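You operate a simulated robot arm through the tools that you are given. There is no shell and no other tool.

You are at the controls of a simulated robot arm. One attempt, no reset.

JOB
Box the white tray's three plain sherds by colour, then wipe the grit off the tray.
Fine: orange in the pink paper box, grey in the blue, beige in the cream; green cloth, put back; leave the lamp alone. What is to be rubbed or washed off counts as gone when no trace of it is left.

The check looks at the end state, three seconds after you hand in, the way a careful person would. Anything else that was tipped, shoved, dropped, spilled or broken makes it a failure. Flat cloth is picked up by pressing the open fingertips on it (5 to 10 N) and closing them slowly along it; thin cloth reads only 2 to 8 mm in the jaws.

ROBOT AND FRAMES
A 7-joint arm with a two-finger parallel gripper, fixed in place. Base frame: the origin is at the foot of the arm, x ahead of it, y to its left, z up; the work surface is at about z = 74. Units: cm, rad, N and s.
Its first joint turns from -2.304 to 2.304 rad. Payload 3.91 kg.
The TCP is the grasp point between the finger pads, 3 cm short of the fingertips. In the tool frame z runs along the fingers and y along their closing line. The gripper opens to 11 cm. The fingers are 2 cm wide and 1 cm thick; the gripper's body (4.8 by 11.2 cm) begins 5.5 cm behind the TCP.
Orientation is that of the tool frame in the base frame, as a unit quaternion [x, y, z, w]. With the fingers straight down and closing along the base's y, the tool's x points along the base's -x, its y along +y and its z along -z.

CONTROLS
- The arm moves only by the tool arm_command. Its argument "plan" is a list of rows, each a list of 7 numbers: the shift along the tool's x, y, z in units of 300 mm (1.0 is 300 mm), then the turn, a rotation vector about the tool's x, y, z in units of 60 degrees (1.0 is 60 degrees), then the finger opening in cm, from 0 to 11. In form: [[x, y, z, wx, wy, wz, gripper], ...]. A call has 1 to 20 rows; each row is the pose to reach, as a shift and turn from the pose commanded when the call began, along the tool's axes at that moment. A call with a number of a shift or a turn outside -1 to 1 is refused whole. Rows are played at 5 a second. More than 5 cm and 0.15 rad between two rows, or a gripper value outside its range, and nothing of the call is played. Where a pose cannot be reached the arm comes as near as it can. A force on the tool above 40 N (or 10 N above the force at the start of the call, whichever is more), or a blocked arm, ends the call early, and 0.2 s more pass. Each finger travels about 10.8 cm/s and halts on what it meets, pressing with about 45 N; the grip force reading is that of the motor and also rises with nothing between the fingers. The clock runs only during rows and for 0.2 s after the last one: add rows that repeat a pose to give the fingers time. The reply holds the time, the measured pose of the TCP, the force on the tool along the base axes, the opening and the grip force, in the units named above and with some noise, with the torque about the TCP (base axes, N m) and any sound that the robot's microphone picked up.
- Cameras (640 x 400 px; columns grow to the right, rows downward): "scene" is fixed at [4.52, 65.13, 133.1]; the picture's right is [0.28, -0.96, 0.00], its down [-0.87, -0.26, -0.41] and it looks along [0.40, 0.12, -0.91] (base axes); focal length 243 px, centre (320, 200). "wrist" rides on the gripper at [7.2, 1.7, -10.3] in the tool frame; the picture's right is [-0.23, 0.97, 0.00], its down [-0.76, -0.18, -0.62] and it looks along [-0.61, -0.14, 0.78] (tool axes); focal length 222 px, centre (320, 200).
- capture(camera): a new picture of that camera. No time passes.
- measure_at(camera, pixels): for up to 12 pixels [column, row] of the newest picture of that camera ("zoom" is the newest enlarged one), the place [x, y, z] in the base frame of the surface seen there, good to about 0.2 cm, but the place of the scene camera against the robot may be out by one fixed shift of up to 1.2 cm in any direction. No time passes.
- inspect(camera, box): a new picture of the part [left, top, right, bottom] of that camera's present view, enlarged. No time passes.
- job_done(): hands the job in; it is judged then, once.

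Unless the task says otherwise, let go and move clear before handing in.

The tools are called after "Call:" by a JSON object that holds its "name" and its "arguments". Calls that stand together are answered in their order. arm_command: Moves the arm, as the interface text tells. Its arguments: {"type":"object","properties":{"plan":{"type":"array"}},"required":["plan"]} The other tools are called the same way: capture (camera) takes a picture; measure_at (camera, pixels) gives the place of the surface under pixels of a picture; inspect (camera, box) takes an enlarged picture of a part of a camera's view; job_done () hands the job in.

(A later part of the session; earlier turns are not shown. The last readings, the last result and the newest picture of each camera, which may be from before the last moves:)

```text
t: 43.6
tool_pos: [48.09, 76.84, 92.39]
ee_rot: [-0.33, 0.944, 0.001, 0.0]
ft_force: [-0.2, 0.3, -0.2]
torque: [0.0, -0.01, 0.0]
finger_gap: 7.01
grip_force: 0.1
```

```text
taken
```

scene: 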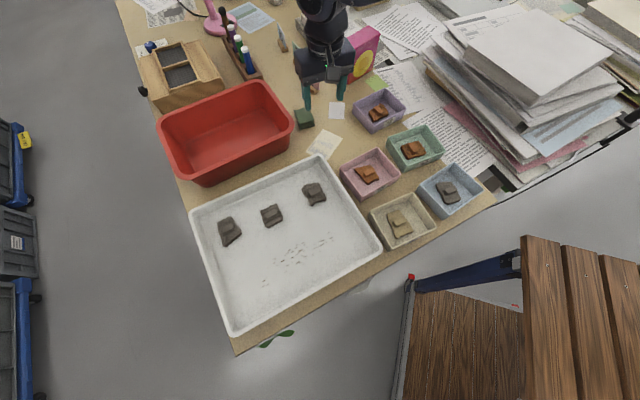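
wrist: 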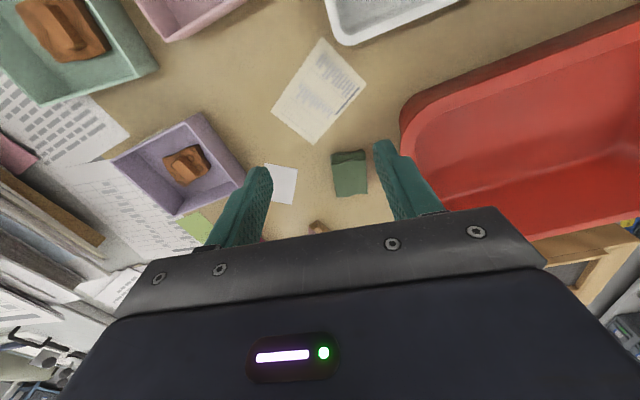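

Call:
{"name": "inspect", "arguments": {"camera": "wrist", "box": [270, 100, 430, 220]}}

Call:
{"name": "measure_at", "arguments": {"camera": "wrist", "pixels": [[333, 152], [366, 152], [333, 163], [365, 160], [337, 192], [368, 190], [350, 175], [402, 105], [402, 130], [470, 80], [440, 190], [318, 228]]}}

Call:
{"name": "inspect", "arguments": {"camera": "scene", "box": [200, 210, 380, 330]}}

```text
3.33 times, centred on (350, 160) of wrist
```

zoom: 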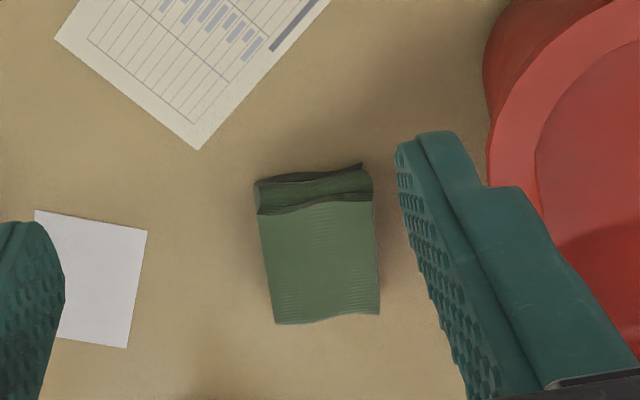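

```text
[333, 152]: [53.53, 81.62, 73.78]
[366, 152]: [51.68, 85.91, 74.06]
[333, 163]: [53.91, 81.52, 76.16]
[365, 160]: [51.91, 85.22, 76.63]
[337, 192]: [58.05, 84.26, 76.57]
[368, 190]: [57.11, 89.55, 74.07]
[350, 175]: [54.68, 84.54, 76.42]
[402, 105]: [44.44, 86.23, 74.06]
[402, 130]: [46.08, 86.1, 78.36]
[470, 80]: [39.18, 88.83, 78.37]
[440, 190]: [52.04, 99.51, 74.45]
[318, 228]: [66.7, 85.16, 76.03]
```

```text
3.33 times, centred on (290, 270) of scene
```

zoom: 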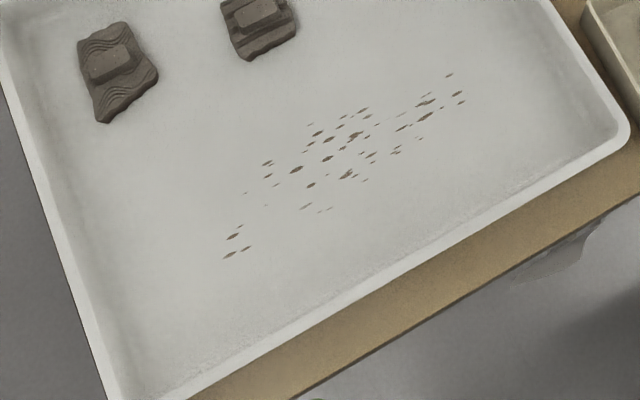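

Pad corners: near edge (53.5,81.5)–(51.8,85.4), far edge about (58,84.3)–(56.5,88); long axis about 30°. I'll turn 8° and test whether the arm reaches over it upright at z≈86, with the tub wall at x≈46–48 staying clear.

Call:
{"name": "measure_at", "arguments": {"camera": "wrist", "pixels": [[408, 112], [412, 130], [525, 238], [500, 80], [405, 145]]}}

Call:
{"name": "arm_command", "arguments": {"plan": [[-0.08, 0.016, 0, 0, 0, 0.065, 8], [-0.16, 0.032, 0, 0, 0, 0.13, 8], [-0.24, 0.05, 0, 0, 0, 0.13, 8], [-0.317, 0.067, 0, 0, 0, 0.13, 8], [-0.317, 0.067, 0.08, 0, 0, 0.13, 8], [-0.317, 0.067, 0.16, 0, 0, 0.13, 8], [-0.317, 0.067, 0.213, 0, 0, 0.13, 8], [-0.317, 0.067, 0.213, 0, 0, 0.13, 8]]}}

Call:
{"name": "capture", "arguments": {"camera": "wrist"}}

Call:
{"name": "capture", "arguments": {"camera": "scene"}}

```text
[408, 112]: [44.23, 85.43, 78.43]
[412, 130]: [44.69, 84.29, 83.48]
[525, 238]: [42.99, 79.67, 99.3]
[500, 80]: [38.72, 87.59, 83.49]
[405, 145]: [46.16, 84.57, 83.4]
```

```text
t: 45.4
tool_pos: [54.66, 84.36, 85.89]
ee_rot: [-0.264, 0.965, 0.0, 0.0]
ft_force: [0.2, 0.0, 0.0]
torque: [0.01, 0.02, 0.01]
finger_gap: 8.01
grip_force: 0.0
```

```text
taken
```

wrist: 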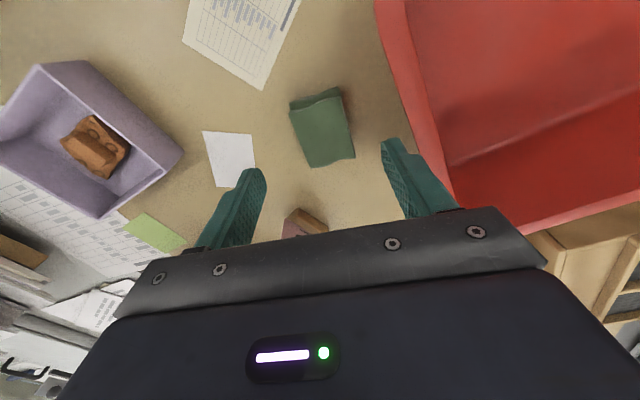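

```text
taken
```

scene: 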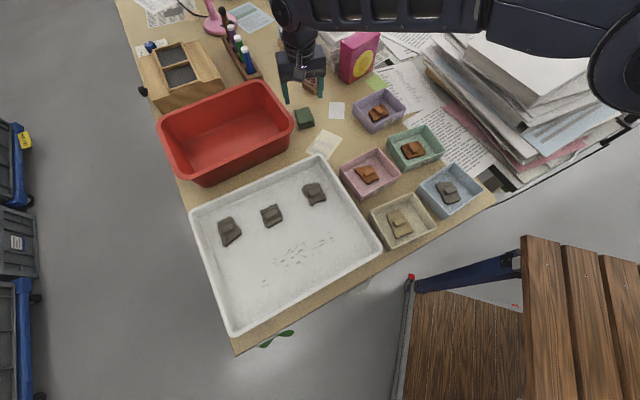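

The arm reached (54.66,84.36,85.89) upright, and the pad at wrist (322,128) is on the TCP line and aligned. I'll lower to z≈78.1 with the fingers at 8 cm and check before closing.

Call:
{"name": "arm_command", "arguments": {"plan": [[0, 0, 0.06, 0, 0, 0, 8], [0, 0, 0.13, 0, 0, 0, 8], [0, 0, 0.19, 0, 0, 0, 8], [0, 0, 0.24, 0, 0, 0, 8], [0, 0, 0.26, 0, 0, 0, 8], [0, 0, 0.26, 0, 0, 0, 8]]}}

Call:
{"name": "capture", "arguments": {"camera": "wrist"}}

Call:
{"name": "inspect", "arguments": {"camera": "scene", "box": [240, 40, 380, 150]}}

```text
t: 46.8
tool_pos: [54.34, 84.29, 78.16]
ee_rot: [-0.264, 0.965, 0.001, 0.0]
ft_force: [0.1, -0.3, 0.7]
torque: [-0.02, -0.01, -0.02]
finger_gap: 8.01
grip_force: 0.1
```

```text
taken
```

wrist: 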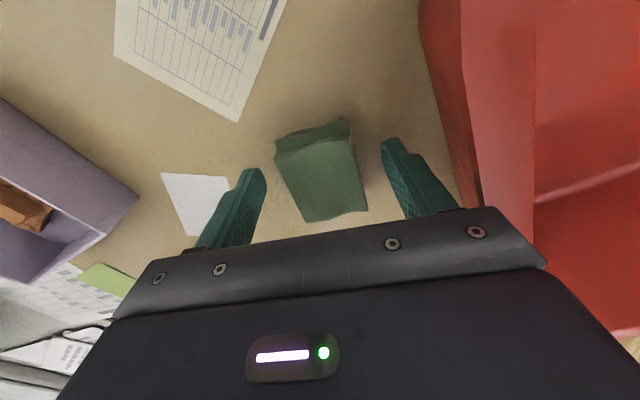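

```text
3.64 times, centred on (310, 95) of scene
```

zoom: 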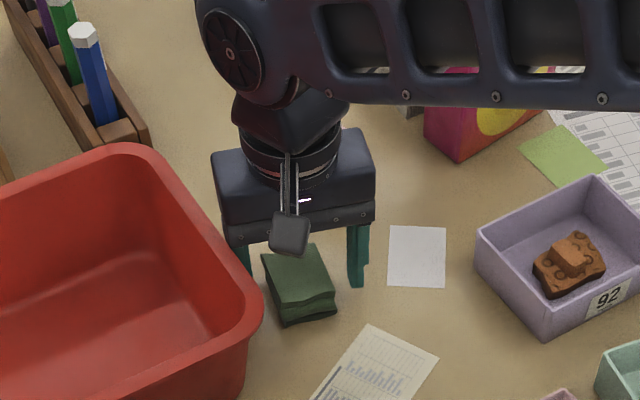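

The fingers straddle the pad at wrist (322,170) at z 78.16 without contact. I'll close slowly onto it.

Call:
{"name": "arm_command", "arguments": {"plan": [[0, 0, 0, 0, 0, 0, 7], [0, 0, 0, 0, 0, 0, 6], [0, 0, 0, 0, 0, 0, 5.2], [0, 0, 0, 0, 0, 0, 4.6], [0, 0, 0, 0, 0, 0, 4.2], [0, 0, 0, 0, 0, 0, 3.8], [0, 0, 0, 0, 0, 0, 3.4], [0, 0, 0, 0, 0, 0, 3.0], [0, 0, 0, 0, 0, 0, 2.6], [0, 0, 0, 0, 0, 0, 2.2], [0, 0, 0, 0, 0, 0, 1.8], [0, 0, 0, 0, 0, 0, 1.4], [0, 0, 0, 0, 0, 0, 1], [0, 0, 0, 0, 0, 0, 0], [0, 0, 0, 0, 0, 0, 0]]}}

Call:
{"name": "capture", "arguments": {"camera": "wrist"}}

```text
t: 50.0
tool_pos: [54.24, 84.34, 78.08]
ee_rot: [-0.265, 0.964, -0.001, 0.0]
ft_force: [-0.3, 0.1, 0.1]
torque: [0.02, 0.02, 0.02]
finger_gap: 4.96
grip_force: 44.3
```

```text
taken
```

wrist: 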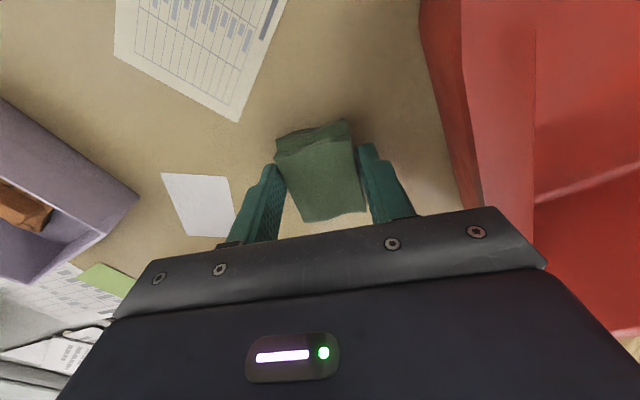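

The pad is held at 4.96 cm with 44 N. I'll lift it straight up and look, and measure the grit from the scene.

Call:
{"name": "arm_command", "arguments": {"plan": [[0, 0, -0.02, 0, 0, 0, 0], [0, 0, -0.06, 0, 0, 0, 0], [0, 0, -0.16, 0, 0, 0, 0], [0, 0, -0.28, 0, 0, 0, 0], [0, 0, -0.4, 0, 0, 0, 0], [0, 0, -0.47, 0, 0, 0, 0], [0, 0, -0.47, 0, 0, 0, 0]]}}

Call:
{"name": "capture", "arguments": {"camera": "wrist"}}

Call:
{"name": "inspect", "arguments": {"camera": "scene", "box": [230, 210, 360, 300]}}

Call:
{"name": "capture", "arguments": {"camera": "scene"}}

```text
t: 51.6
tool_pos: [54.27, 84.4, 92.3]
ee_rot: [-0.264, 0.964, 0.0, 0.0]
ft_force: [-0.4, -0.1, -1.4]
torque: [0.0, -0.01, 0.03]
finger_gap: 4.91
grip_force: 45.3
```

```text
taken
```

wrist: 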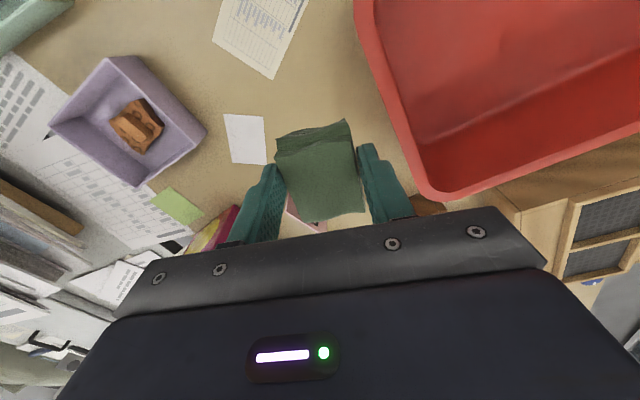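

```text
4.44 times, centred on (295, 255) of scene
```

zoom: 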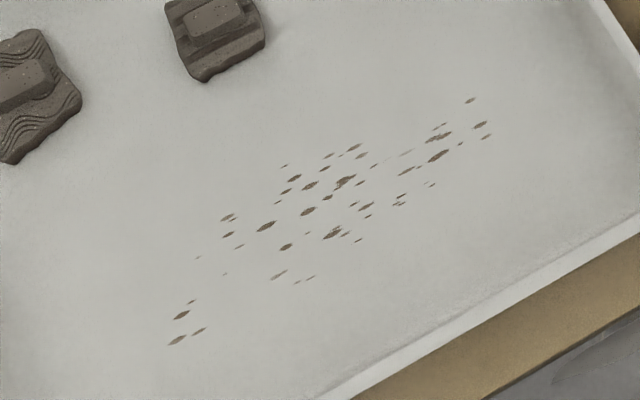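

```text
taken
```

scene: 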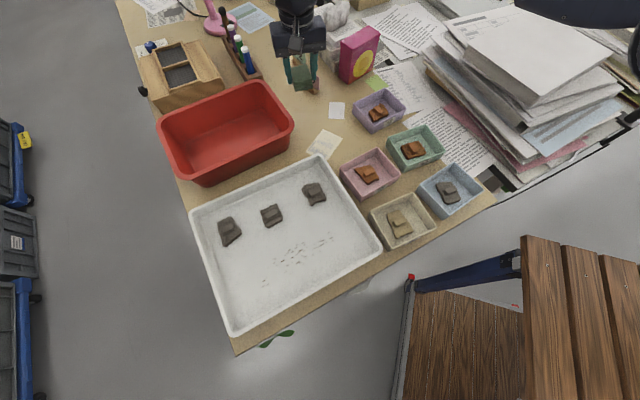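

The pad is lifted cleanly. The grit spans zoom (170,345) to (490,100); I'll measure its outline and the nearby decorated sherds.

Call:
{"name": "measure_at", "arguments": {"camera": "zoom", "pixels": [[172, 343], [190, 303], [198, 258], [228, 215], [285, 165], [355, 146], [472, 99], [488, 137], [432, 186], [358, 241], [298, 283], [200, 332]]}}

Call:
{"name": "measure_at", "arguments": {"camera": "scene", "pixels": [[232, 243], [241, 237], [271, 226], [283, 217], [313, 206], [326, 198], [192, 220], [322, 157], [380, 243], [238, 332], [250, 320], [365, 250]]}}

```text
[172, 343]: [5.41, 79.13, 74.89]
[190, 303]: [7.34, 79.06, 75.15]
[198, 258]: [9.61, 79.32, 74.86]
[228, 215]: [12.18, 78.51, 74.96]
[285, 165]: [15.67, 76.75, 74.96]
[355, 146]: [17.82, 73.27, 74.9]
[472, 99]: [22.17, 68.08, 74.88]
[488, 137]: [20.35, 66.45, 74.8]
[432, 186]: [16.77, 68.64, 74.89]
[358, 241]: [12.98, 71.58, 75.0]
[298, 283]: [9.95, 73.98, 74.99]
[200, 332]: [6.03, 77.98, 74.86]
```

```text
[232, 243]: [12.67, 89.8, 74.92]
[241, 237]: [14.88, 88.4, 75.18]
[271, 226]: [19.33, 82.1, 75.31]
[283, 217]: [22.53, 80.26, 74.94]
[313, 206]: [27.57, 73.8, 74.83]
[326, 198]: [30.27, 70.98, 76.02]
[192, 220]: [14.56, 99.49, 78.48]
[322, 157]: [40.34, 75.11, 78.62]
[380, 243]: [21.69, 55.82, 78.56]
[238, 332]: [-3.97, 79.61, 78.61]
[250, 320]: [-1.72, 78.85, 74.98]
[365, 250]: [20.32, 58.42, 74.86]
```

The grit lies in a strip about 20×6 cm from (5.4,79) to (22,68), running at -38°; the decorated sherds are at least 4 cm beyond it. I'll carry the pad over, turning it so its 6 cm length lies across the strip.

Call:
{"name": "arm_command", "arguments": {"plan": [[0.06, 0.004, 0, 0, 0, -0.05, 0], [0.18, 0.01, 0, 0, 0, -0.11, 0], [0.3, 0.02, 0, 0, 0, -0.18, 0], [0.42, 0.03, 0, 0, 0, -0.25, 0], [0.54, 0.038, 0, 0, 0, -0.32, 0], [0.62, 0.04, 0, 0, 0, -0.358, 0], [0.62, 0.04, 0, 0, 0, -0.358, 0]]}}

Call:
{"name": "arm_command", "arguments": {"plan": [[0.08, 0.04, 0, 0, 0, 0, 0], [0.19, 0.09, 0, 0, 0, 0, 0], [0.31, 0.14, 0, 0, 0, 0, 0], [0.43, 0.2, 0, 0, 0, 0, 0], [0.53, 0.245, 0, 0, 0, 0, 0], [0.57, 0.263, 0, 0, 0, 0, 0], [0.57, 0.263, 0, 0, 0, 0, 0]]}}

Call:
{"name": "capture", "arguments": {"camera": "wrist"}}

Call:
{"name": "capture", "arguments": {"camera": "scene"}}

```text
t: 53.2
tool_pos: [37.77, 75.8, 92.41]
ee_rot: [-0.439, 0.898, 0.0, -0.001]
ft_force: [0.1, 0.7, -0.1]
torque: [0.0, -0.03, 0.0]
finger_gap: 4.88
grip_force: 44.7
```

```text
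t: 54.8
tool_pos: [21.07, 67.08, 92.52]
ee_rot: [-0.439, 0.898, 0.0, 0.0]
ft_force: [0.0, -0.2, 0.5]
torque: [0.0, -0.02, 0.03]
finger_gap: 4.9
grip_force: 44.7
```

```text
taken
```

wrist: 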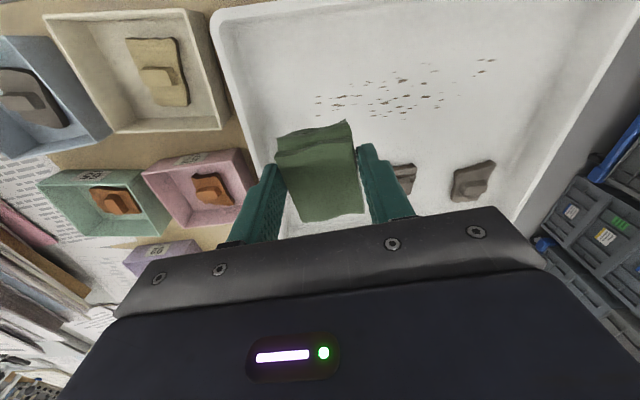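

```text
taken
```

scene: 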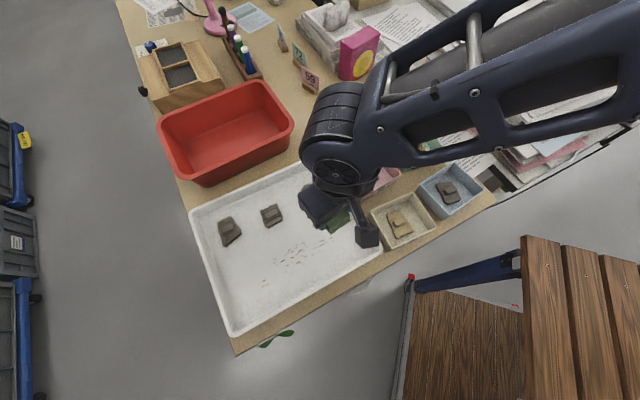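

The pad hangs over the right end of the strip, and the wrist camera shows the grit at rows 58–115. I'll take wrist-frame positions of the extreme specks to fix the passes.

Call:
{"name": "inspect", "arguments": {"camera": "wrist", "box": [290, 40, 510, 140]}}

Call:
{"name": "measure_at", "arguments": {"camera": "wrist", "pixels": [[317, 97], [319, 104], [320, 115], [332, 113], [372, 72], [400, 78], [435, 65], [478, 73], [494, 60], [442, 107], [380, 115], [405, 163]]}}

```text
2.91 times, centred on (400, 90) of wrist
```

zoom: 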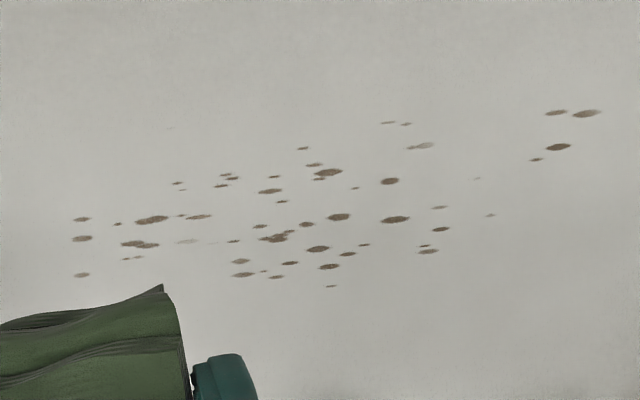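

```text
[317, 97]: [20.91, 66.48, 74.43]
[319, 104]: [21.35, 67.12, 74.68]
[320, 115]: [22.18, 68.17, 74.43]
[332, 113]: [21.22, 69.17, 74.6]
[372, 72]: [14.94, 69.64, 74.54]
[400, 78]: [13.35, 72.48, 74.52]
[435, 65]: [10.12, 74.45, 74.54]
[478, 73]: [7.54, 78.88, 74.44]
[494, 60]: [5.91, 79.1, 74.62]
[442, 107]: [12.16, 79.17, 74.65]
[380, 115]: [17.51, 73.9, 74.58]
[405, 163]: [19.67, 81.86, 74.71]
```

Wrist and scene agree to 0.3 cm: the grit spans p≈64.4–70.6 across and s≈-44 to -24 along. I'll lower the pad to just above the tray floor.

Call:
{"name": "arm_command", "arguments": {"plan": [[0, 0, 0.1, 0, 0, 0, 0], [0, 0, 0.22, 0, 0, 0, 0], [0, 0, 0.34, 0, 0, 0, 0], [0, 0, 0.42, 0, 0, 0, 0], [0, 0, 0.45, 0, 0, 0, 0], [0, 0, 0.458, 0, 0, 0, 0], [0, 0, 0.458, 0, 0, 0, 0]]}}

Call:
{"name": "capture", "arguments": {"camera": "wrist"}}

```text
t: 56.4
tool_pos: [20.93, 67.33, 78.54]
ee_rot: [-0.44, 0.898, 0.0, 0.001]
ft_force: [1.6, -5.9, 22.3]
torque: [-0.22, -0.1, 0.0]
finger_gap: 4.86
grip_force: 44.9
```

```text
taken
```

wrist: 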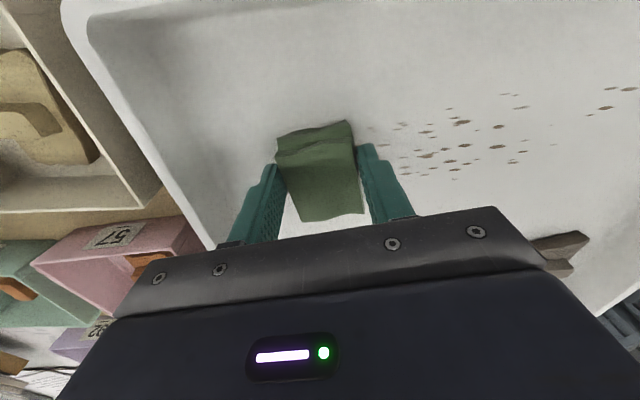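

Contact came at z≈78.5 with 22 N, which is firmer than I want. I'll ease up 1 mm and read again.

Call:
{"name": "arm_command", "arguments": {"plan": [[0, 0, -0.003, 0, 0, 0, 0], [0, 0, -0.003, 0, 0, 0, 0]]}}

```text
t: 57.0
tool_pos: [20.95, 67.3, 78.65]
ee_rot: [-0.439, 0.898, 0.0, 0.0]
ft_force: [0.7, 4.3, 8.3]
torque: [0.17, -0.08, 0.0]
finger_gap: 4.87
grip_force: 45.2
```

Now 8 N, a good wiping force. I'll sweep slowly along the strip, 19 cm toward the far-left end.

Call:
{"name": "arm_command", "arguments": {"plan": [[0, 0.02, 0, 0, 0, 0, 0], [0, 0.06, 0, 0, 0, 0, 0], [0, 0.1, 0, 0, 0, 0, 0], [0, 0.14, 0, 0, 0, 0, 0], [0, 0.18, 0, 0, 0, 0, 0], [0, 0.22, 0, 0, 0, 0, 0], [0, 0.26, 0, 0, 0, 0, 0], [0, 0.26, 0, 0, 0, 0, 0]]}}

Call:
{"name": "capture", "arguments": {"camera": "wrist"}}

Call:
{"name": "capture", "arguments": {"camera": "scene"}}

```text
t: 58.8
tool_pos: [15.0, 72.07, 78.77]
ee_rot: [-0.439, 0.898, 0.0, 0.0]
ft_force: [0.1, 0.8, -0.4]
torque: [-0.02, -0.02, 0.0]
finger_gap: 4.86
grip_force: 44.9
```

```text
taken
```

wrist: 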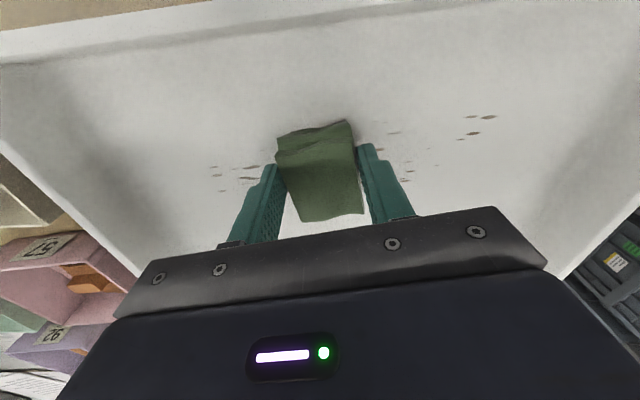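

```text
taken
```

scene: 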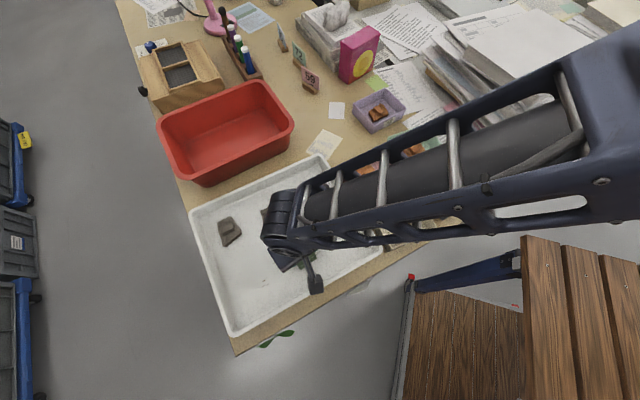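

At (15.0,72.1) the force fell to zero with z 78.77, so most of that stroke didn't rub; grit remains at wrist (215–255,165–190). I'll press down here by small steps until about 10 N.

Call:
{"name": "arm_command", "arguments": {"plan": [[0, 0, 0.003, 0, 0, 0, 0], [0, 0, 0.003, 0, 0, 0, 0]]}}

Call:
{"name": "arm_command", "arguments": {"plan": [[0, 0, 0.002, 0, 0, 0, 0], [0, 0, 0.002, 0, 0, 0, 0]]}}

```text
t: 59.4
tool_pos: [14.92, 72.0, 78.66]
ee_rot: [-0.439, 0.899, 0.001, -0.001]
ft_force: [-1.0, 1.2, 0.1]
torque: [0.01, -0.02, 0.0]
finger_gap: 4.86
grip_force: 45.5
```

```text
t: 60.0
tool_pos: [14.95, 72.0, 78.66]
ee_rot: [-0.439, 0.898, 0.0, 0.0]
ft_force: [3.1, 0.9, 6.5]
torque: [0.01, -0.07, -0.01]
finger_gap: 4.86
grip_force: 45.3
```

About 6.5 N now. I'll press slightly more and take a shorter stroke left, then check the force.

Call:
{"name": "arm_command", "arguments": {"plan": [[0, 0, 0.002, 0, 0, 0, 0], [0, 0.03, 0.002, 0, 0, 0, 0], [0, 0.06, 0.003, 0, 0, 0, 0], [0, 0.09, 0.003, 0, 0, 0, 0], [0, 0.12, 0.003, 0, 0, 0, 0], [0, 0.15, 0.004, 0, 0, 0, 0], [0, 0.18, 0.004, 0, 0, 0, 0], [0, 0.18, 0.004, 0, 0, 0, 0]]}}

Call:
{"name": "capture", "arguments": {"camera": "wrist"}}

```text
t: 61.4
tool_pos: [11.65, 74.69, 78.6]
ee_rot: [-0.439, 0.898, 0.0, 0.002]
ft_force: [-1.5, 0.4, 9.1]
torque: [-0.16, 0.17, -0.03]
finger_gap: 4.86
grip_force: 45.1
stopped in row 6: the force on the tool passed its limit at 41 N (the readings are from after the stop); the commanded pose is now the measured one
```

```text
taken
```

wrist: 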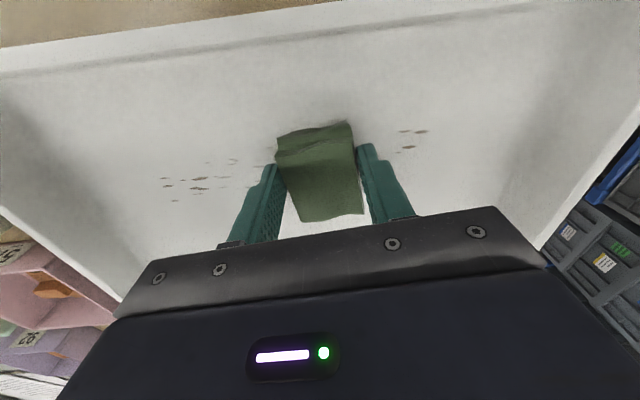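

The force spiked past 41 N mid-stroke, then settled at 9 N at (11.65,74.69). I'll continue left more slowly, 0.4 cm per row, to smooth it out.

Call:
{"name": "arm_command", "arguments": {"plan": [[0, 0.014, 0, 0, 0, 0, 0], [0, 0.028, 0, 0, 0, 0, 0], [0, 0.042, 0, 0, 0, 0, 0], [0, 0.056, 0, 0, 0, 0, 0], [0, 0.07, 0, 0, 0, 0, 0], [0, 0.084, 0, 0, 0, 0, 0], [0, 0.098, 0, 0, 0, 0, 0], [0, 0.112, 0, 0, 0, 0, 0], [0, 0.126, 0, 0, 0, 0, 0], [0, 0.14, 0, 0, 0, 0, 0], [0, 0.154, 0, 0, 0, 0, 0], [0, 0.168, 0, 0, 0, 0, 0], [0, 0.182, 0, 0, 0, 0, 0], [0, 0.196, 0, 0, 0, 0, 0], [0, 0.21, 0, 0, 0, 0, 0], [0, 0.224, 0, 0, 0, 0, 0], [0, 0.235, 0, 0, 0, 0, 0]]}}

Call:
{"name": "capture", "arguments": {"camera": "wrist"}}

Call:
{"name": "capture", "arguments": {"camera": "scene"}}

```text
t: 65.0
tool_pos: [6.14, 78.9, 78.71]
ee_rot: [-0.439, 0.899, 0.0, 0.0]
ft_force: [7.8, -5.7, 23.7]
torque: [-0.2, -0.25, -0.04]
finger_gap: 4.88
grip_force: 45.4
```

```text
taken
```

wrist: 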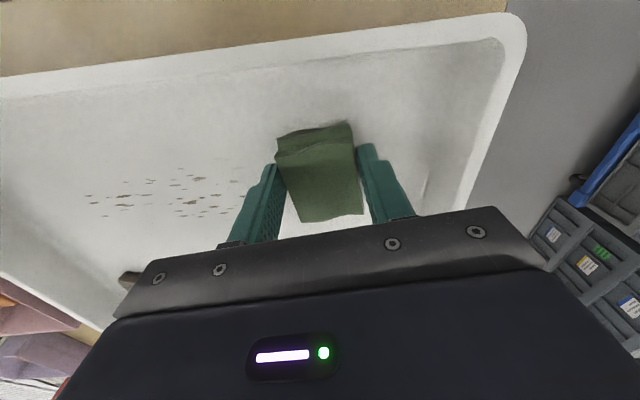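

```text
taken
```

scene: 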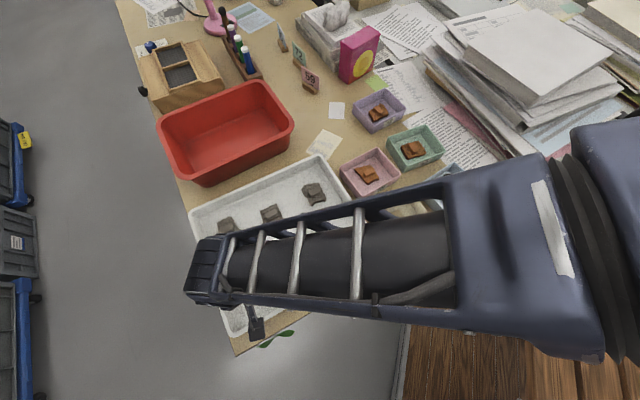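

At the left end the force is 24 N; grit still shows at wrist (90–240,175–215). I'll zoom to see whether it faded.

Call:
{"name": "inspect", "arguments": {"camera": "wrist", "box": [60, 130, 300, 250]}}

Call:
{"name": "inspect", "arguments": {"camera": "wrist", "box": [260, 60, 480, 230]}}

```text
2.67 times, centred on (180, 190) of wrist
```

zoom: 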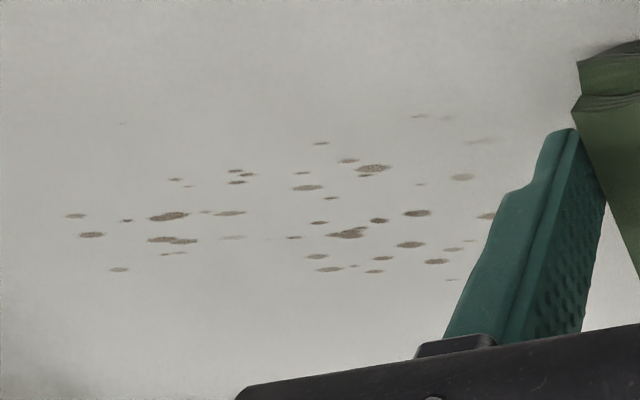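

```text
2.35 times, centred on (370, 145) of wrist
```

zoom: 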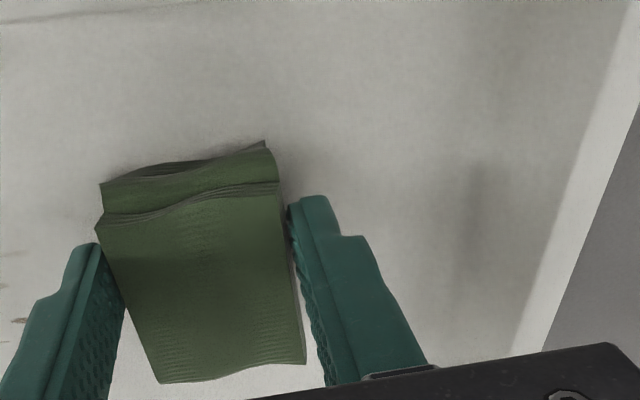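

The specks near the last stroke are fading, so pressure rubbing works gradually. I'll ease 0.5 mm and stroke slowly back to the right.

Call:
{"name": "arm_command", "arguments": {"plan": [[0, -0.01, -0.002, 0, 0, 0, 0], [0, -0.025, -0.002, 0, 0, 0, 0], [0, -0.04, -0.002, 0, 0, 0, 0], [0, -0.055, -0.002, 0, 0, 0, 0], [0, -0.07, -0.002, 0, 0, 0, 0], [0, -0.085, -0.002, 0, 0, 0, 0], [0, -0.1, -0.002, 0, 0, 0, 0], [0, -0.115, -0.002, 0, 0, 0, 0], [0, -0.13, -0.002, 0, 0, 0, 0], [0, -0.145, -0.002, 0, 0, 0, 0], [0, -0.16, -0.002, 0, 0, 0, 0], [0, -0.175, -0.002, 0, 0, 0, 0], [0, -0.19, -0.002, 0, 0, 0, 0], [0, -0.205, -0.002, 0, 0, 0, 0], [0, -0.22, -0.002, 0, 0, 0, 0]]}}

Call:
{"name": "inspect", "arguments": {"camera": "wrist", "box": [120, 80, 520, 240]}}

```text
t: 68.2
tool_pos: [11.44, 74.87, 78.49]
ee_rot: [-0.438, 0.899, 0.001, 0.001]
ft_force: [-1.2, 0.7, 2.4]
torque: [0.09, 0.05, 0.01]
finger_gap: 4.88
grip_force: 45.1
```

```text
1.60 times, centred on (320, 160) of wrist
```

zoom: 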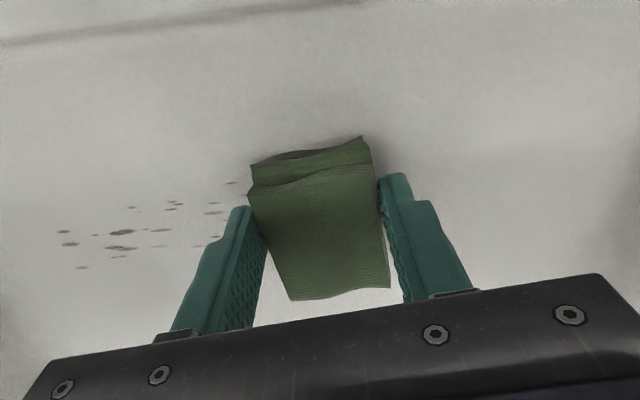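

The strip to the left (right side of the image) now looks clean; force dropped to 2.4 N at (11.4,74.9). I'll press a bit more and continue right in a short stroke.

Call:
{"name": "arm_command", "arguments": {"plan": [[0, 0, 0.0025, 0, 0, 0, 0], [0, -0.015, 0.0027, 0, 0, 0, 0], [0, -0.03, 0.003, 0, 0, 0, 0], [0, -0.045, 0.0032, 0, 0, 0, 0], [0, -0.06, 0.0035, 0, 0, 0, 0], [0, -0.075, 0.0037, 0, 0, 0, 0], [0, -0.09, 0.004, 0, 0, 0, 0], [0, -0.105, 0.0042, 0, 0, 0, 0], [0, -0.12, 0.0045, 0, 0, 0, 0], [0, -0.135, 0.0045, 0, 0, 0, 0], [0, -0.15, 0.0045, 0, 0, 0, 0]]}}

Call:
{"name": "inspect", "arguments": {"camera": "wrist", "box": [120, 80, 520, 240]}}

```text
t: 70.6
tool_pos: [14.94, 72.05, 78.65]
ee_rot: [-0.439, 0.898, 0.001, 0.001]
ft_force: [-6.5, 3.4, 19.9]
torque: [0.21, 0.19, 0.1]
finger_gap: 4.87
grip_force: 45.3
```

```text
1.60 times, centred on (320, 160) of wrist
```

zoom: 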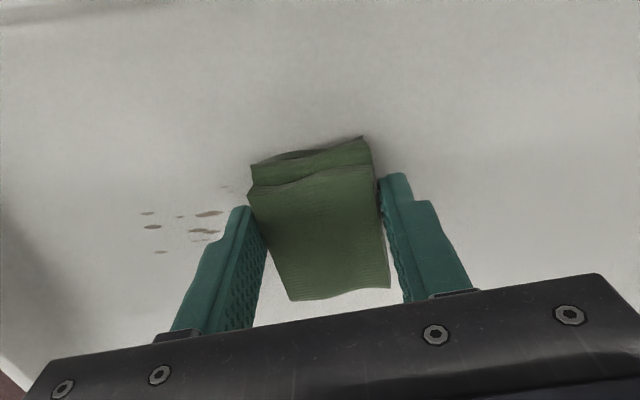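

Force is 20 N at (14.9,72.1) and the cleaned stretch keeps growing; specks remain only at zoom (145–220,210–255). I'll ease slightly and continue right to the end.

Call:
{"name": "arm_command", "arguments": {"plan": [[0, -0.015, -0.001, 0, 0, 0, 0], [0, -0.03, -0.001, 0, 0, 0, 0], [0, -0.045, -0.001, 0, 0, 0, 0], [0, -0.06, -0.001, 0, 0, 0, 0], [0, -0.075, -0.001, 0, 0, 0, 0], [0, -0.09, -0.001, 0, 0, 0, 0], [0, -0.105, -0.001, 0, 0, 0, 0], [0, -0.12, -0.001, 0, 0, 0, 0], [0, -0.135, -0.001, 0, 0, 0, 0], [0, -0.15, -0.001, 0, 0, 0, 0], [0, -0.165, -0.001, 0, 0, 0, 0], [0, -0.18, -0.001, 0, 0, 0, 0], [0, -0.195, -0.001, 0, 0, 0, 0], [0, -0.21, -0.001, 0, 0, 0, 0], [0, -0.225, -0.001, 0, 0, 0, 0], [0, -0.24, -0.001, 0, 0, 0, 0], [0, -0.255, -0.001, 0, 0, 0, 0]]}}

Call:
{"name": "inspect", "arguments": {"camera": "wrist", "box": [120, 60, 560, 240]}}

```text
t: 74.2
tool_pos: [20.74, 67.39, 78.6]
ee_rot: [-0.439, 0.899, 0.0, 0.002]
ft_force: [-8.3, 6.8, 25.1]
torque: [0.2, 0.21, 0.06]
finger_gap: 4.85
grip_force: 44.9
```

```text
1.45 times, centred on (340, 150) of wrist
```

zoom: 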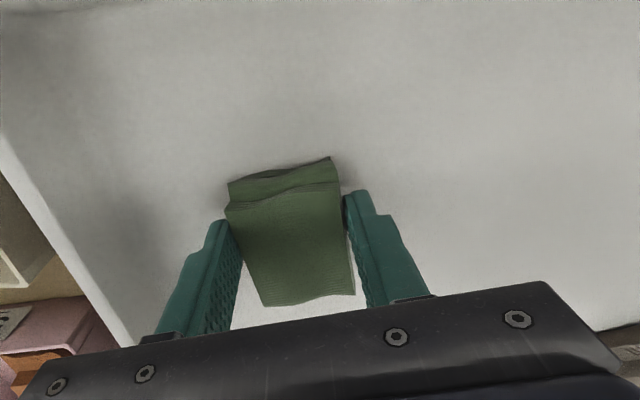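

The visible strip is clean and the force is 25 N at the right end. I'll ease a little, shift 2 cm across (away from the near wall) and stroke back left for the second lane.

Call:
{"name": "arm_command", "arguments": {"plan": [[-0.015, 0, -0.0015, 0, 0, 0, 0], [-0.03, 0, -0.0015, 0, 0, 0, 0], [-0.045, 0, -0.0015, 0, 0, 0, 0], [-0.06, 0, -0.0015, 0, 0, 0, 0], [-0.067, 0.01, -0.0015, 0, 0, 0, 0], [-0.067, 0.025, -0.0015, 0, 0, 0, 0], [-0.067, 0.04, -0.0015, 0, 0, 0, 0], [-0.067, 0.055, -0.0015, 0, 0, 0, 0], [-0.067, 0.07, -0.0015, 0, 0, 0, 0], [-0.067, 0.085, -0.0015, 0, 0, 0, 0], [-0.067, 0.1, -0.0015, 0, 0, 0, 0], [-0.067, 0.115, -0.0015, 0, 0, 0, 0], [-0.067, 0.13, -0.0015, 0, 0, 0, 0], [-0.067, 0.145, -0.0015, 0, 0, 0, 0], [-0.067, 0.16, -0.0015, 0, 0, 0, 0]]}}

Call:
{"name": "inspect", "arguments": {"camera": "wrist", "box": [120, 60, 560, 240]}}

```text
t: 77.4
tool_pos: [18.39, 71.98, 78.51]
ee_rot: [-0.439, 0.899, 0.001, 0.001]
ft_force: [2.3, -1.9, 5.1]
torque: [-0.1, -0.1, 0.02]
finger_gap: 4.88
grip_force: 44.9
```

```text
1.45 times, centred on (340, 150) of wrist
```

zoom: 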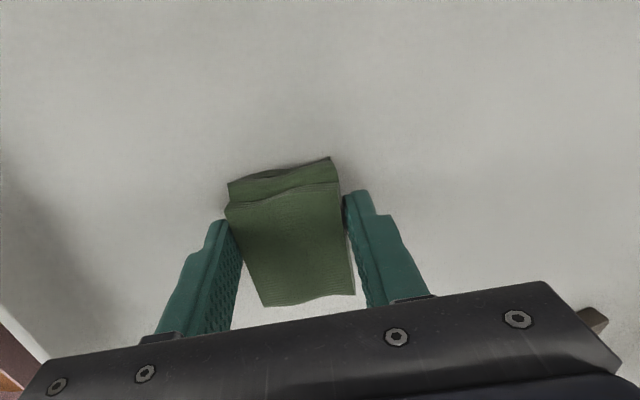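

Lane two is clear so far, force 5 N at (18.4,72.0). I'll press 0.4 mm more and go on left to the end.

Call:
{"name": "arm_command", "arguments": {"plan": [[0, 0.01, 0.0015, 0, 0, 0, 0], [0, 0.03, 0.0015, 0, 0, 0, 0], [0, 0.05, 0.0015, 0, 0, 0, 0], [0, 0.07, 0.0015, 0, 0, 0, 0], [0, 0.09, 0.0015, 0, 0, 0, 0], [0, 0.11, 0.0015, 0, 0, 0, 0], [0, 0.13, 0.0015, 0, 0, 0, 0], [0, 0.15, 0.0015, 0, 0, 0, 0], [0, 0.17, 0.0015, 0, 0, 0, 0], [0, 0.19, 0.0015, 0, 0, 0, 0], [0, 0.21, 0.0015, 0, 0, 0, 0], [0, 0.23, 0.0015, 0, 0, 0, 0], [0, 0.25, 0.0015, 0, 0, 0, 0], [0, 0.27, 0.0015, 0, 0, 0, 0], [0, 0.29, 0.0015, 0, 0, 0, 0]]}}

Call:
{"name": "inspect", "arguments": {"camera": "wrist", "box": [120, 60, 560, 240]}}

```text
t: 80.6
tool_pos: [11.5, 77.35, 78.54]
ee_rot: [-0.438, 0.899, 0.0, 0.0]
ft_force: [4.7, -2.5, 11.0]
torque: [-0.12, -0.17, -0.03]
finger_gap: 4.88
grip_force: 45.3
```

```text
1.45 times, centred on (340, 150) of wrist
```

zoom: 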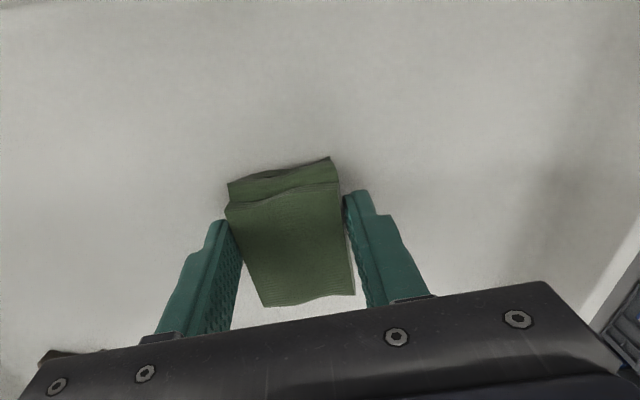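

Force 11 N, no specks visible. I'll lift the pad straight up and inspect the whole strip.

Call:
{"name": "arm_command", "arguments": {"plan": [[0, 0, -0.03, 0, 0, 0, 0], [0, 0, -0.12, 0, 0, 0, 0], [0, 0, -0.24, 0, 0, 0, 0], [0, 0, -0.36, 0, 0, 0, 0], [0, 0, -0.46, 0, 0, 0, 0], [0, -0.1, -0.46, 0, 0, 0, 0], [0, -0.2, -0.46, 0, 0, 0, 0], [-0.05, -0.3, -0.46, 0, 0, 0, 0], [-0.15, -0.4, -0.46, 0, 0, 0, 0], [-0.25, -0.48, -0.46, 0, 0, 0, 0], [-0.35, -0.55, -0.46, 0, 0, 0, 0], [-0.45, -0.6, -0.46, 0, 0, 0, 0], [-0.5, -0.62, -0.46, 0, 0, 0, 0], [-0.5, -0.62, -0.46, 0, 0, 0, 0]]}}

Call:
{"name": "capture", "arguments": {"camera": "wrist"}}

Call:
{"name": "capture", "arguments": {"camera": "scene"}}

Call:
{"name": "inspect", "arguments": {"camera": "scene", "box": [230, 210, 360, 300]}}

```text
t: 83.6
tool_pos: [35.5, 77.71, 92.31]
ee_rot: [-0.439, 0.898, 0.0, 0.001]
ft_force: [-0.2, -0.3, -0.9]
torque: [0.0, 0.02, 0.02]
finger_gap: 4.88
grip_force: 45.1
```

```text
taken
```

wrist: 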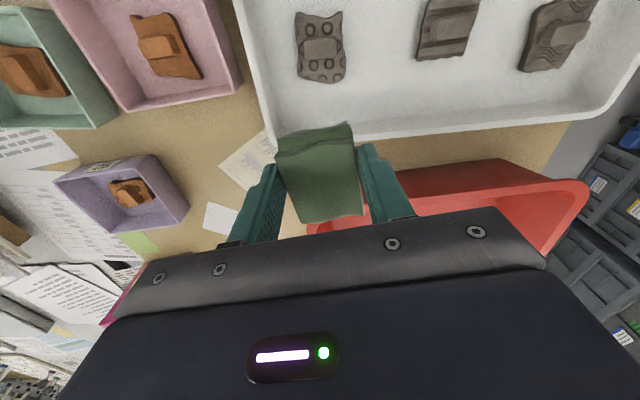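

```text
taken
```

scene: 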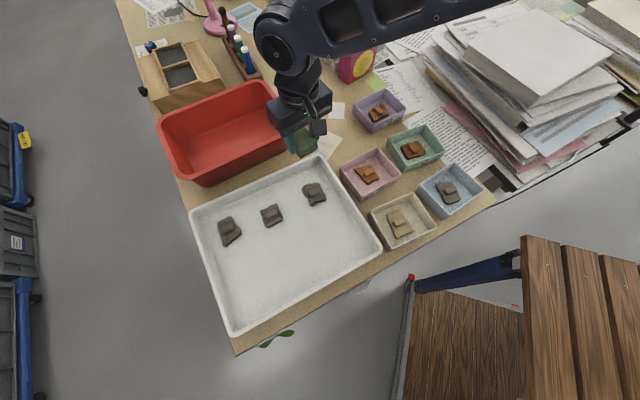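

```text
4.44 times, centred on (295, 255) of scene
```

zoom: 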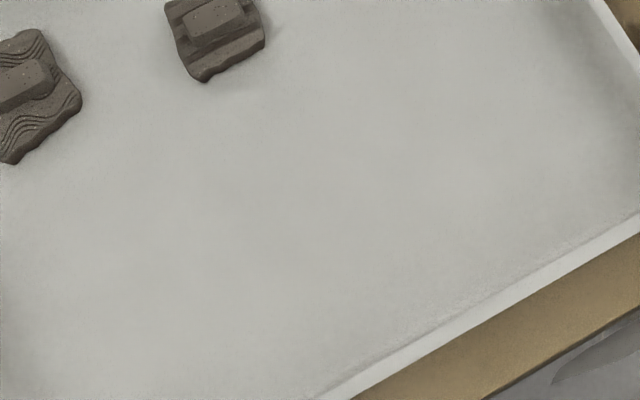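

The strip looks clean in the zoom and the tray and decorated sherds are exactly where they were. I'll check for faint traces at stronger magnification.

Call:
{"name": "inspect", "arguments": {"camera": "scene", "box": [255, 235, 305, 275]}}

Call:
{"name": "inspect", "arguments": {"camera": "scene", "box": [295, 220, 345, 260]}}

Call:
{"name": "inspect", "arguments": {"camera": "scene", "box": [240, 255, 290, 295]}}

Call:
{"name": "inspect", "arguments": {"camera": "scene", "box": [190, 150, 390, 340]}}

```text
10.00 times, centred on (280, 255) of scene
```

zoom: 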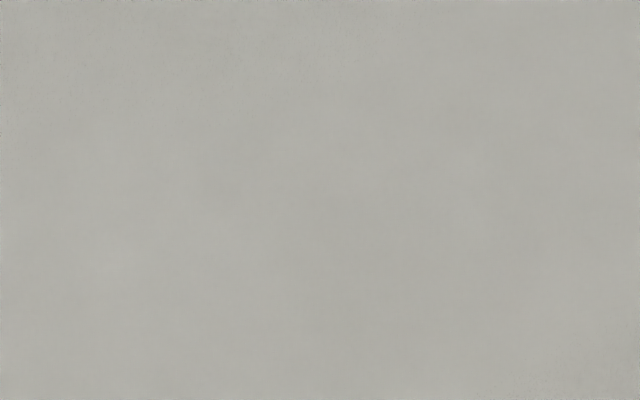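

```text
10.00 times, centred on (320, 240) of scene
```

zoom: 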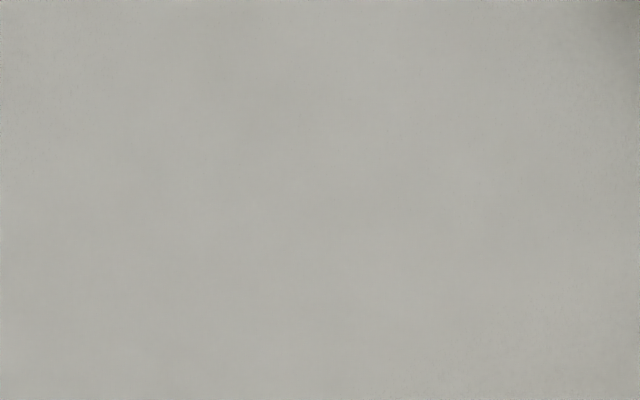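

```text
10.00 times, centred on (265, 275) of scene
```

zoom: 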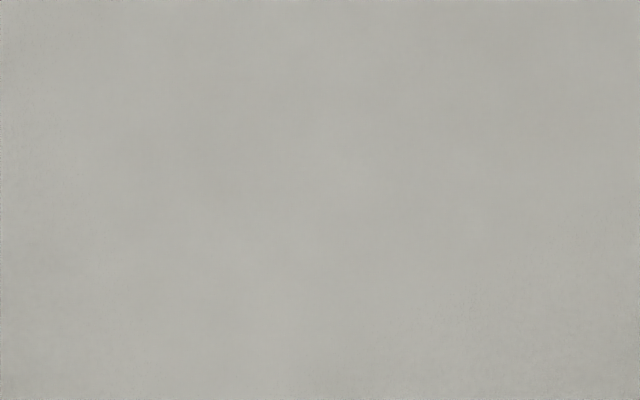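

```text
2.11 times, centred on (290, 245) of scene
```

zoom: 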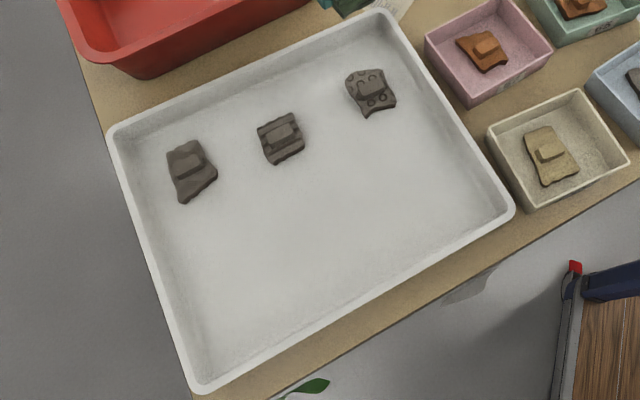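

No trace shows at 10×. For a closer check with the wrist camera I'll go back to hover where the strip was in view earlier.

Call:
{"name": "arm_command", "arguments": {"plan": [[0.1, 0.03, 0, 0, 0, 0, 0], [0.22, 0.06, 0, 0, 0, 0, 0], [0.34, 0.09, 0, 0, 0, 0, 0], [0.46, 0.13, 0, 0, 0, 0, 0], [0.58, 0.16, 0, 0, 0, 0, 0], [0.58, 0.16, 0, 0, 0, 0, 0]]}}

Call:
{"name": "inspect", "arguments": {"camera": "wrist", "box": [290, 40, 400, 110]}}

Call:
{"name": "inspect", "arguments": {"camera": "wrist", "box": [360, 60, 470, 130]}}

Call:
{"name": "inspect", "arguments": {"camera": "wrist", "box": [430, 30, 540, 100]}}

Call:
{"name": "capture", "arguments": {"camera": "wrist"}}

```text
t: 85.0
tool_pos: [20.9, 66.88, 92.17]
ee_rot: [-0.439, 0.898, 0.0, 0.001]
ft_force: [-0.2, 1.0, -0.6]
torque: [-0.01, 0.01, 0.0]
finger_gap: 4.89
grip_force: 45.3
```

```text
5.71 times, centred on (345, 75) of wrist
```

zoom: 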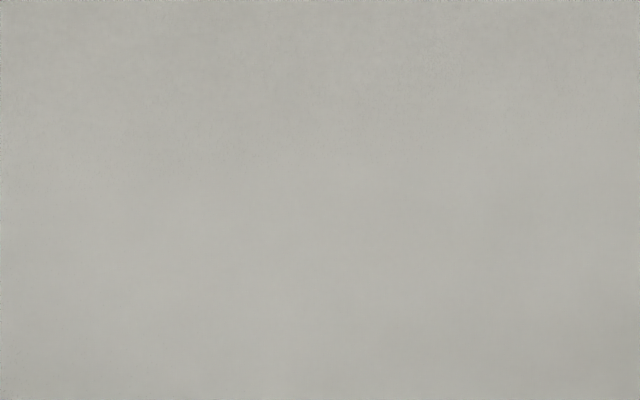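

```text
5.71 times, centred on (415, 95) of wrist
```

zoom: 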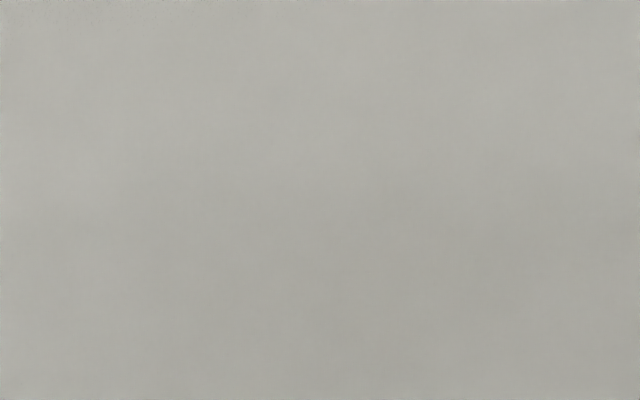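

```text
5.71 times, centred on (485, 65) of wrist
```

zoom: 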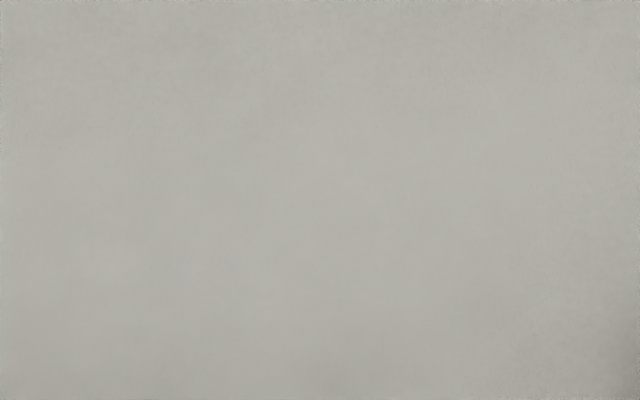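

```text
taken
```

wrist: 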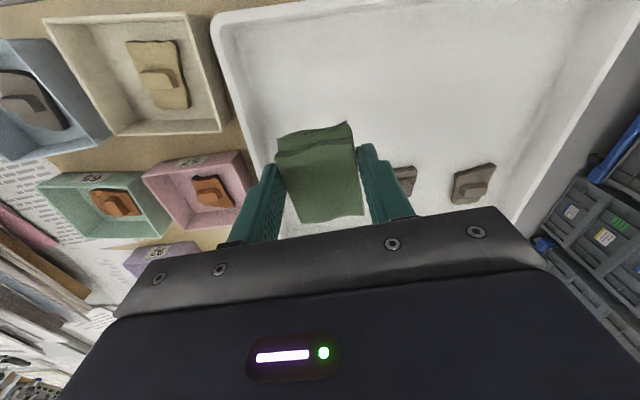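

The tray is spotless in the wrist close-ups too. I'll carry the cloth back toward its original spot at (54.35,84.35), turning to the original angle.

Call:
{"name": "arm_command", "arguments": {"plan": [[-0.06, -0.03, 0, 0, 0, 0.04, 0], [-0.18, -0.08, 0, 0, 0, 0.11, 0], [-0.3, -0.133, 0, 0, 0, 0.18, 0], [-0.42, -0.187, 0, 0, 0, 0.25, 0], [-0.53, -0.235, 0, 0, 0, 0.32, 0], [-0.6, -0.267, 0, 0, 0, 0.358, 0], [-0.6, -0.267, 0, 0, 0, 0.358, 0]]}}

Call:
{"name": "arm_command", "arguments": {"plan": [[-0.06, -0.004, 0, 0, 0, 0, 0], [-0.18, -0.011, 0, 0, 0, 0, 0], [-0.3, -0.019, 0, 0, 0, 0, 0], [-0.42, -0.027, 0, 0, 0, 0, 0], [-0.53, -0.034, 0, 0, 0, 0, 0], [-0.598, -0.038, 0, 0, 0, 0, 0], [-0.598, -0.038, 0, 0, 0, 0, 0]]}}

Call:
{"name": "capture", "arguments": {"camera": "wrist"}}

Call:
{"name": "capture", "arguments": {"camera": "scene"}}

```text
t: 86.6
tool_pos: [38.3, 76.03, 92.32]
ee_rot: [-0.264, 0.964, 0.0, 0.0]
ft_force: [0.2, -0.6, -1.1]
torque: [-0.01, 0.02, 0.04]
finger_gap: 4.85
grip_force: 44.6
```

```text
t: 88.2
tool_pos: [54.45, 84.18, 92.28]
ee_rot: [-0.264, 0.965, -0.001, 0.001]
ft_force: [-0.1, 0.5, -0.3]
torque: [0.01, 0.03, 0.02]
finger_gap: 4.86
grip_force: 45.1
```

```text
taken
```

wrist: 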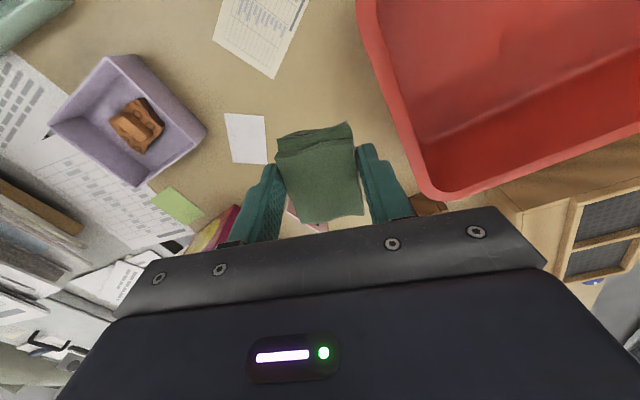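

```text
taken
```

scene: 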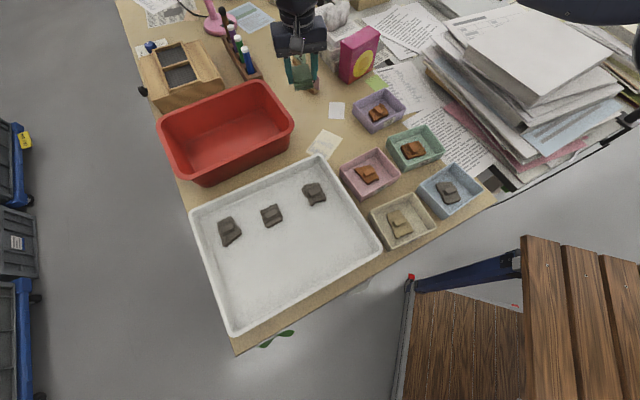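

The wrist view matches the one right after I lifted the cloth, so it is over its spot. I'll lower it gently.

Call:
{"name": "arm_command", "arguments": {"plan": [[0, 0, 0.1, 0, 0, 0, 0], [0, 0, 0.22, 0, 0, 0, 0], [0, 0, 0.33, 0, 0, 0, 0], [0, 0, 0.41, 0, 0, 0, 0], [0, 0, 0.45, 0, 0, 0, 0], [0, 0, 0.463, 0, 0, 0, 0], [0, 0, 0.467, 0, 0, 0, 0], [0, 0, 0.467, 0, 0, 0, 0]]}}

Call:
{"name": "capture", "arguments": {"camera": "wrist"}}

```text
t: 90.0
tool_pos: [54.27, 84.31, 78.27]
ee_rot: [-0.264, 0.965, 0.0, 0.002]
ft_force: [-0.4, 0.2, 0.3]
torque: [-0.02, -0.03, -0.03]
finger_gap: 4.89
grip_force: 45.0
```

```text
taken
```

wrist: 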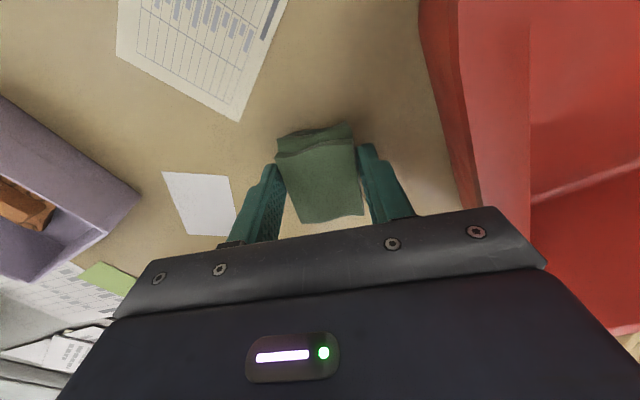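

No contact yet at z 78.27 and xy is within a millimetre of the pick point. I'll ease down 1–2 mm more.

Call:
{"name": "arm_command", "arguments": {"plan": [[0, 0, 0.003, 0, 0, 0, 0], [0, 0, 0.005, 0, 0, 0, 0], [0, 0, 0.005, 0, 0, 0, 0]]}}

```text
t: 90.8
tool_pos: [54.27, 84.31, 78.19]
ee_rot: [-0.264, 0.965, 0.001, 0.0]
ft_force: [-0.5, 0.0, -0.4]
torque: [0.0, -0.02, 0.04]
finger_gap: 4.88
grip_force: 45.4
```

Call:
{"name": "arm_command", "arguments": {"plan": [[0, 0, 0.003, 0, 0, 0, 0], [0, 0, 0.003, 0, 0, 0, 0]]}}

```text
t: 91.4
tool_pos: [54.43, 84.32, 78.14]
ee_rot: [-0.264, 0.965, 0.0, 0.001]
ft_force: [0.0, -0.1, -0.9]
torque: [0.02, -0.02, -0.01]
finger_gap: 4.87
grip_force: 45.1
```

Still no contact at 78.14, near the original 78.08. One more small step.

Call:
{"name": "arm_command", "arguments": {"plan": [[0, 0, 0.003, 0, 0, 0, 0], [0, 0, 0.003, 0, 0, 0, 0]]}}

```text
t: 92.0
tool_pos: [54.41, 84.31, 78.05]
ee_rot: [-0.264, 0.965, 0.0, 0.0]
ft_force: [0.0, -0.2, 0.1]
torque: [0.01, 0.01, 0.02]
finger_gap: 4.87
grip_force: 44.9
```

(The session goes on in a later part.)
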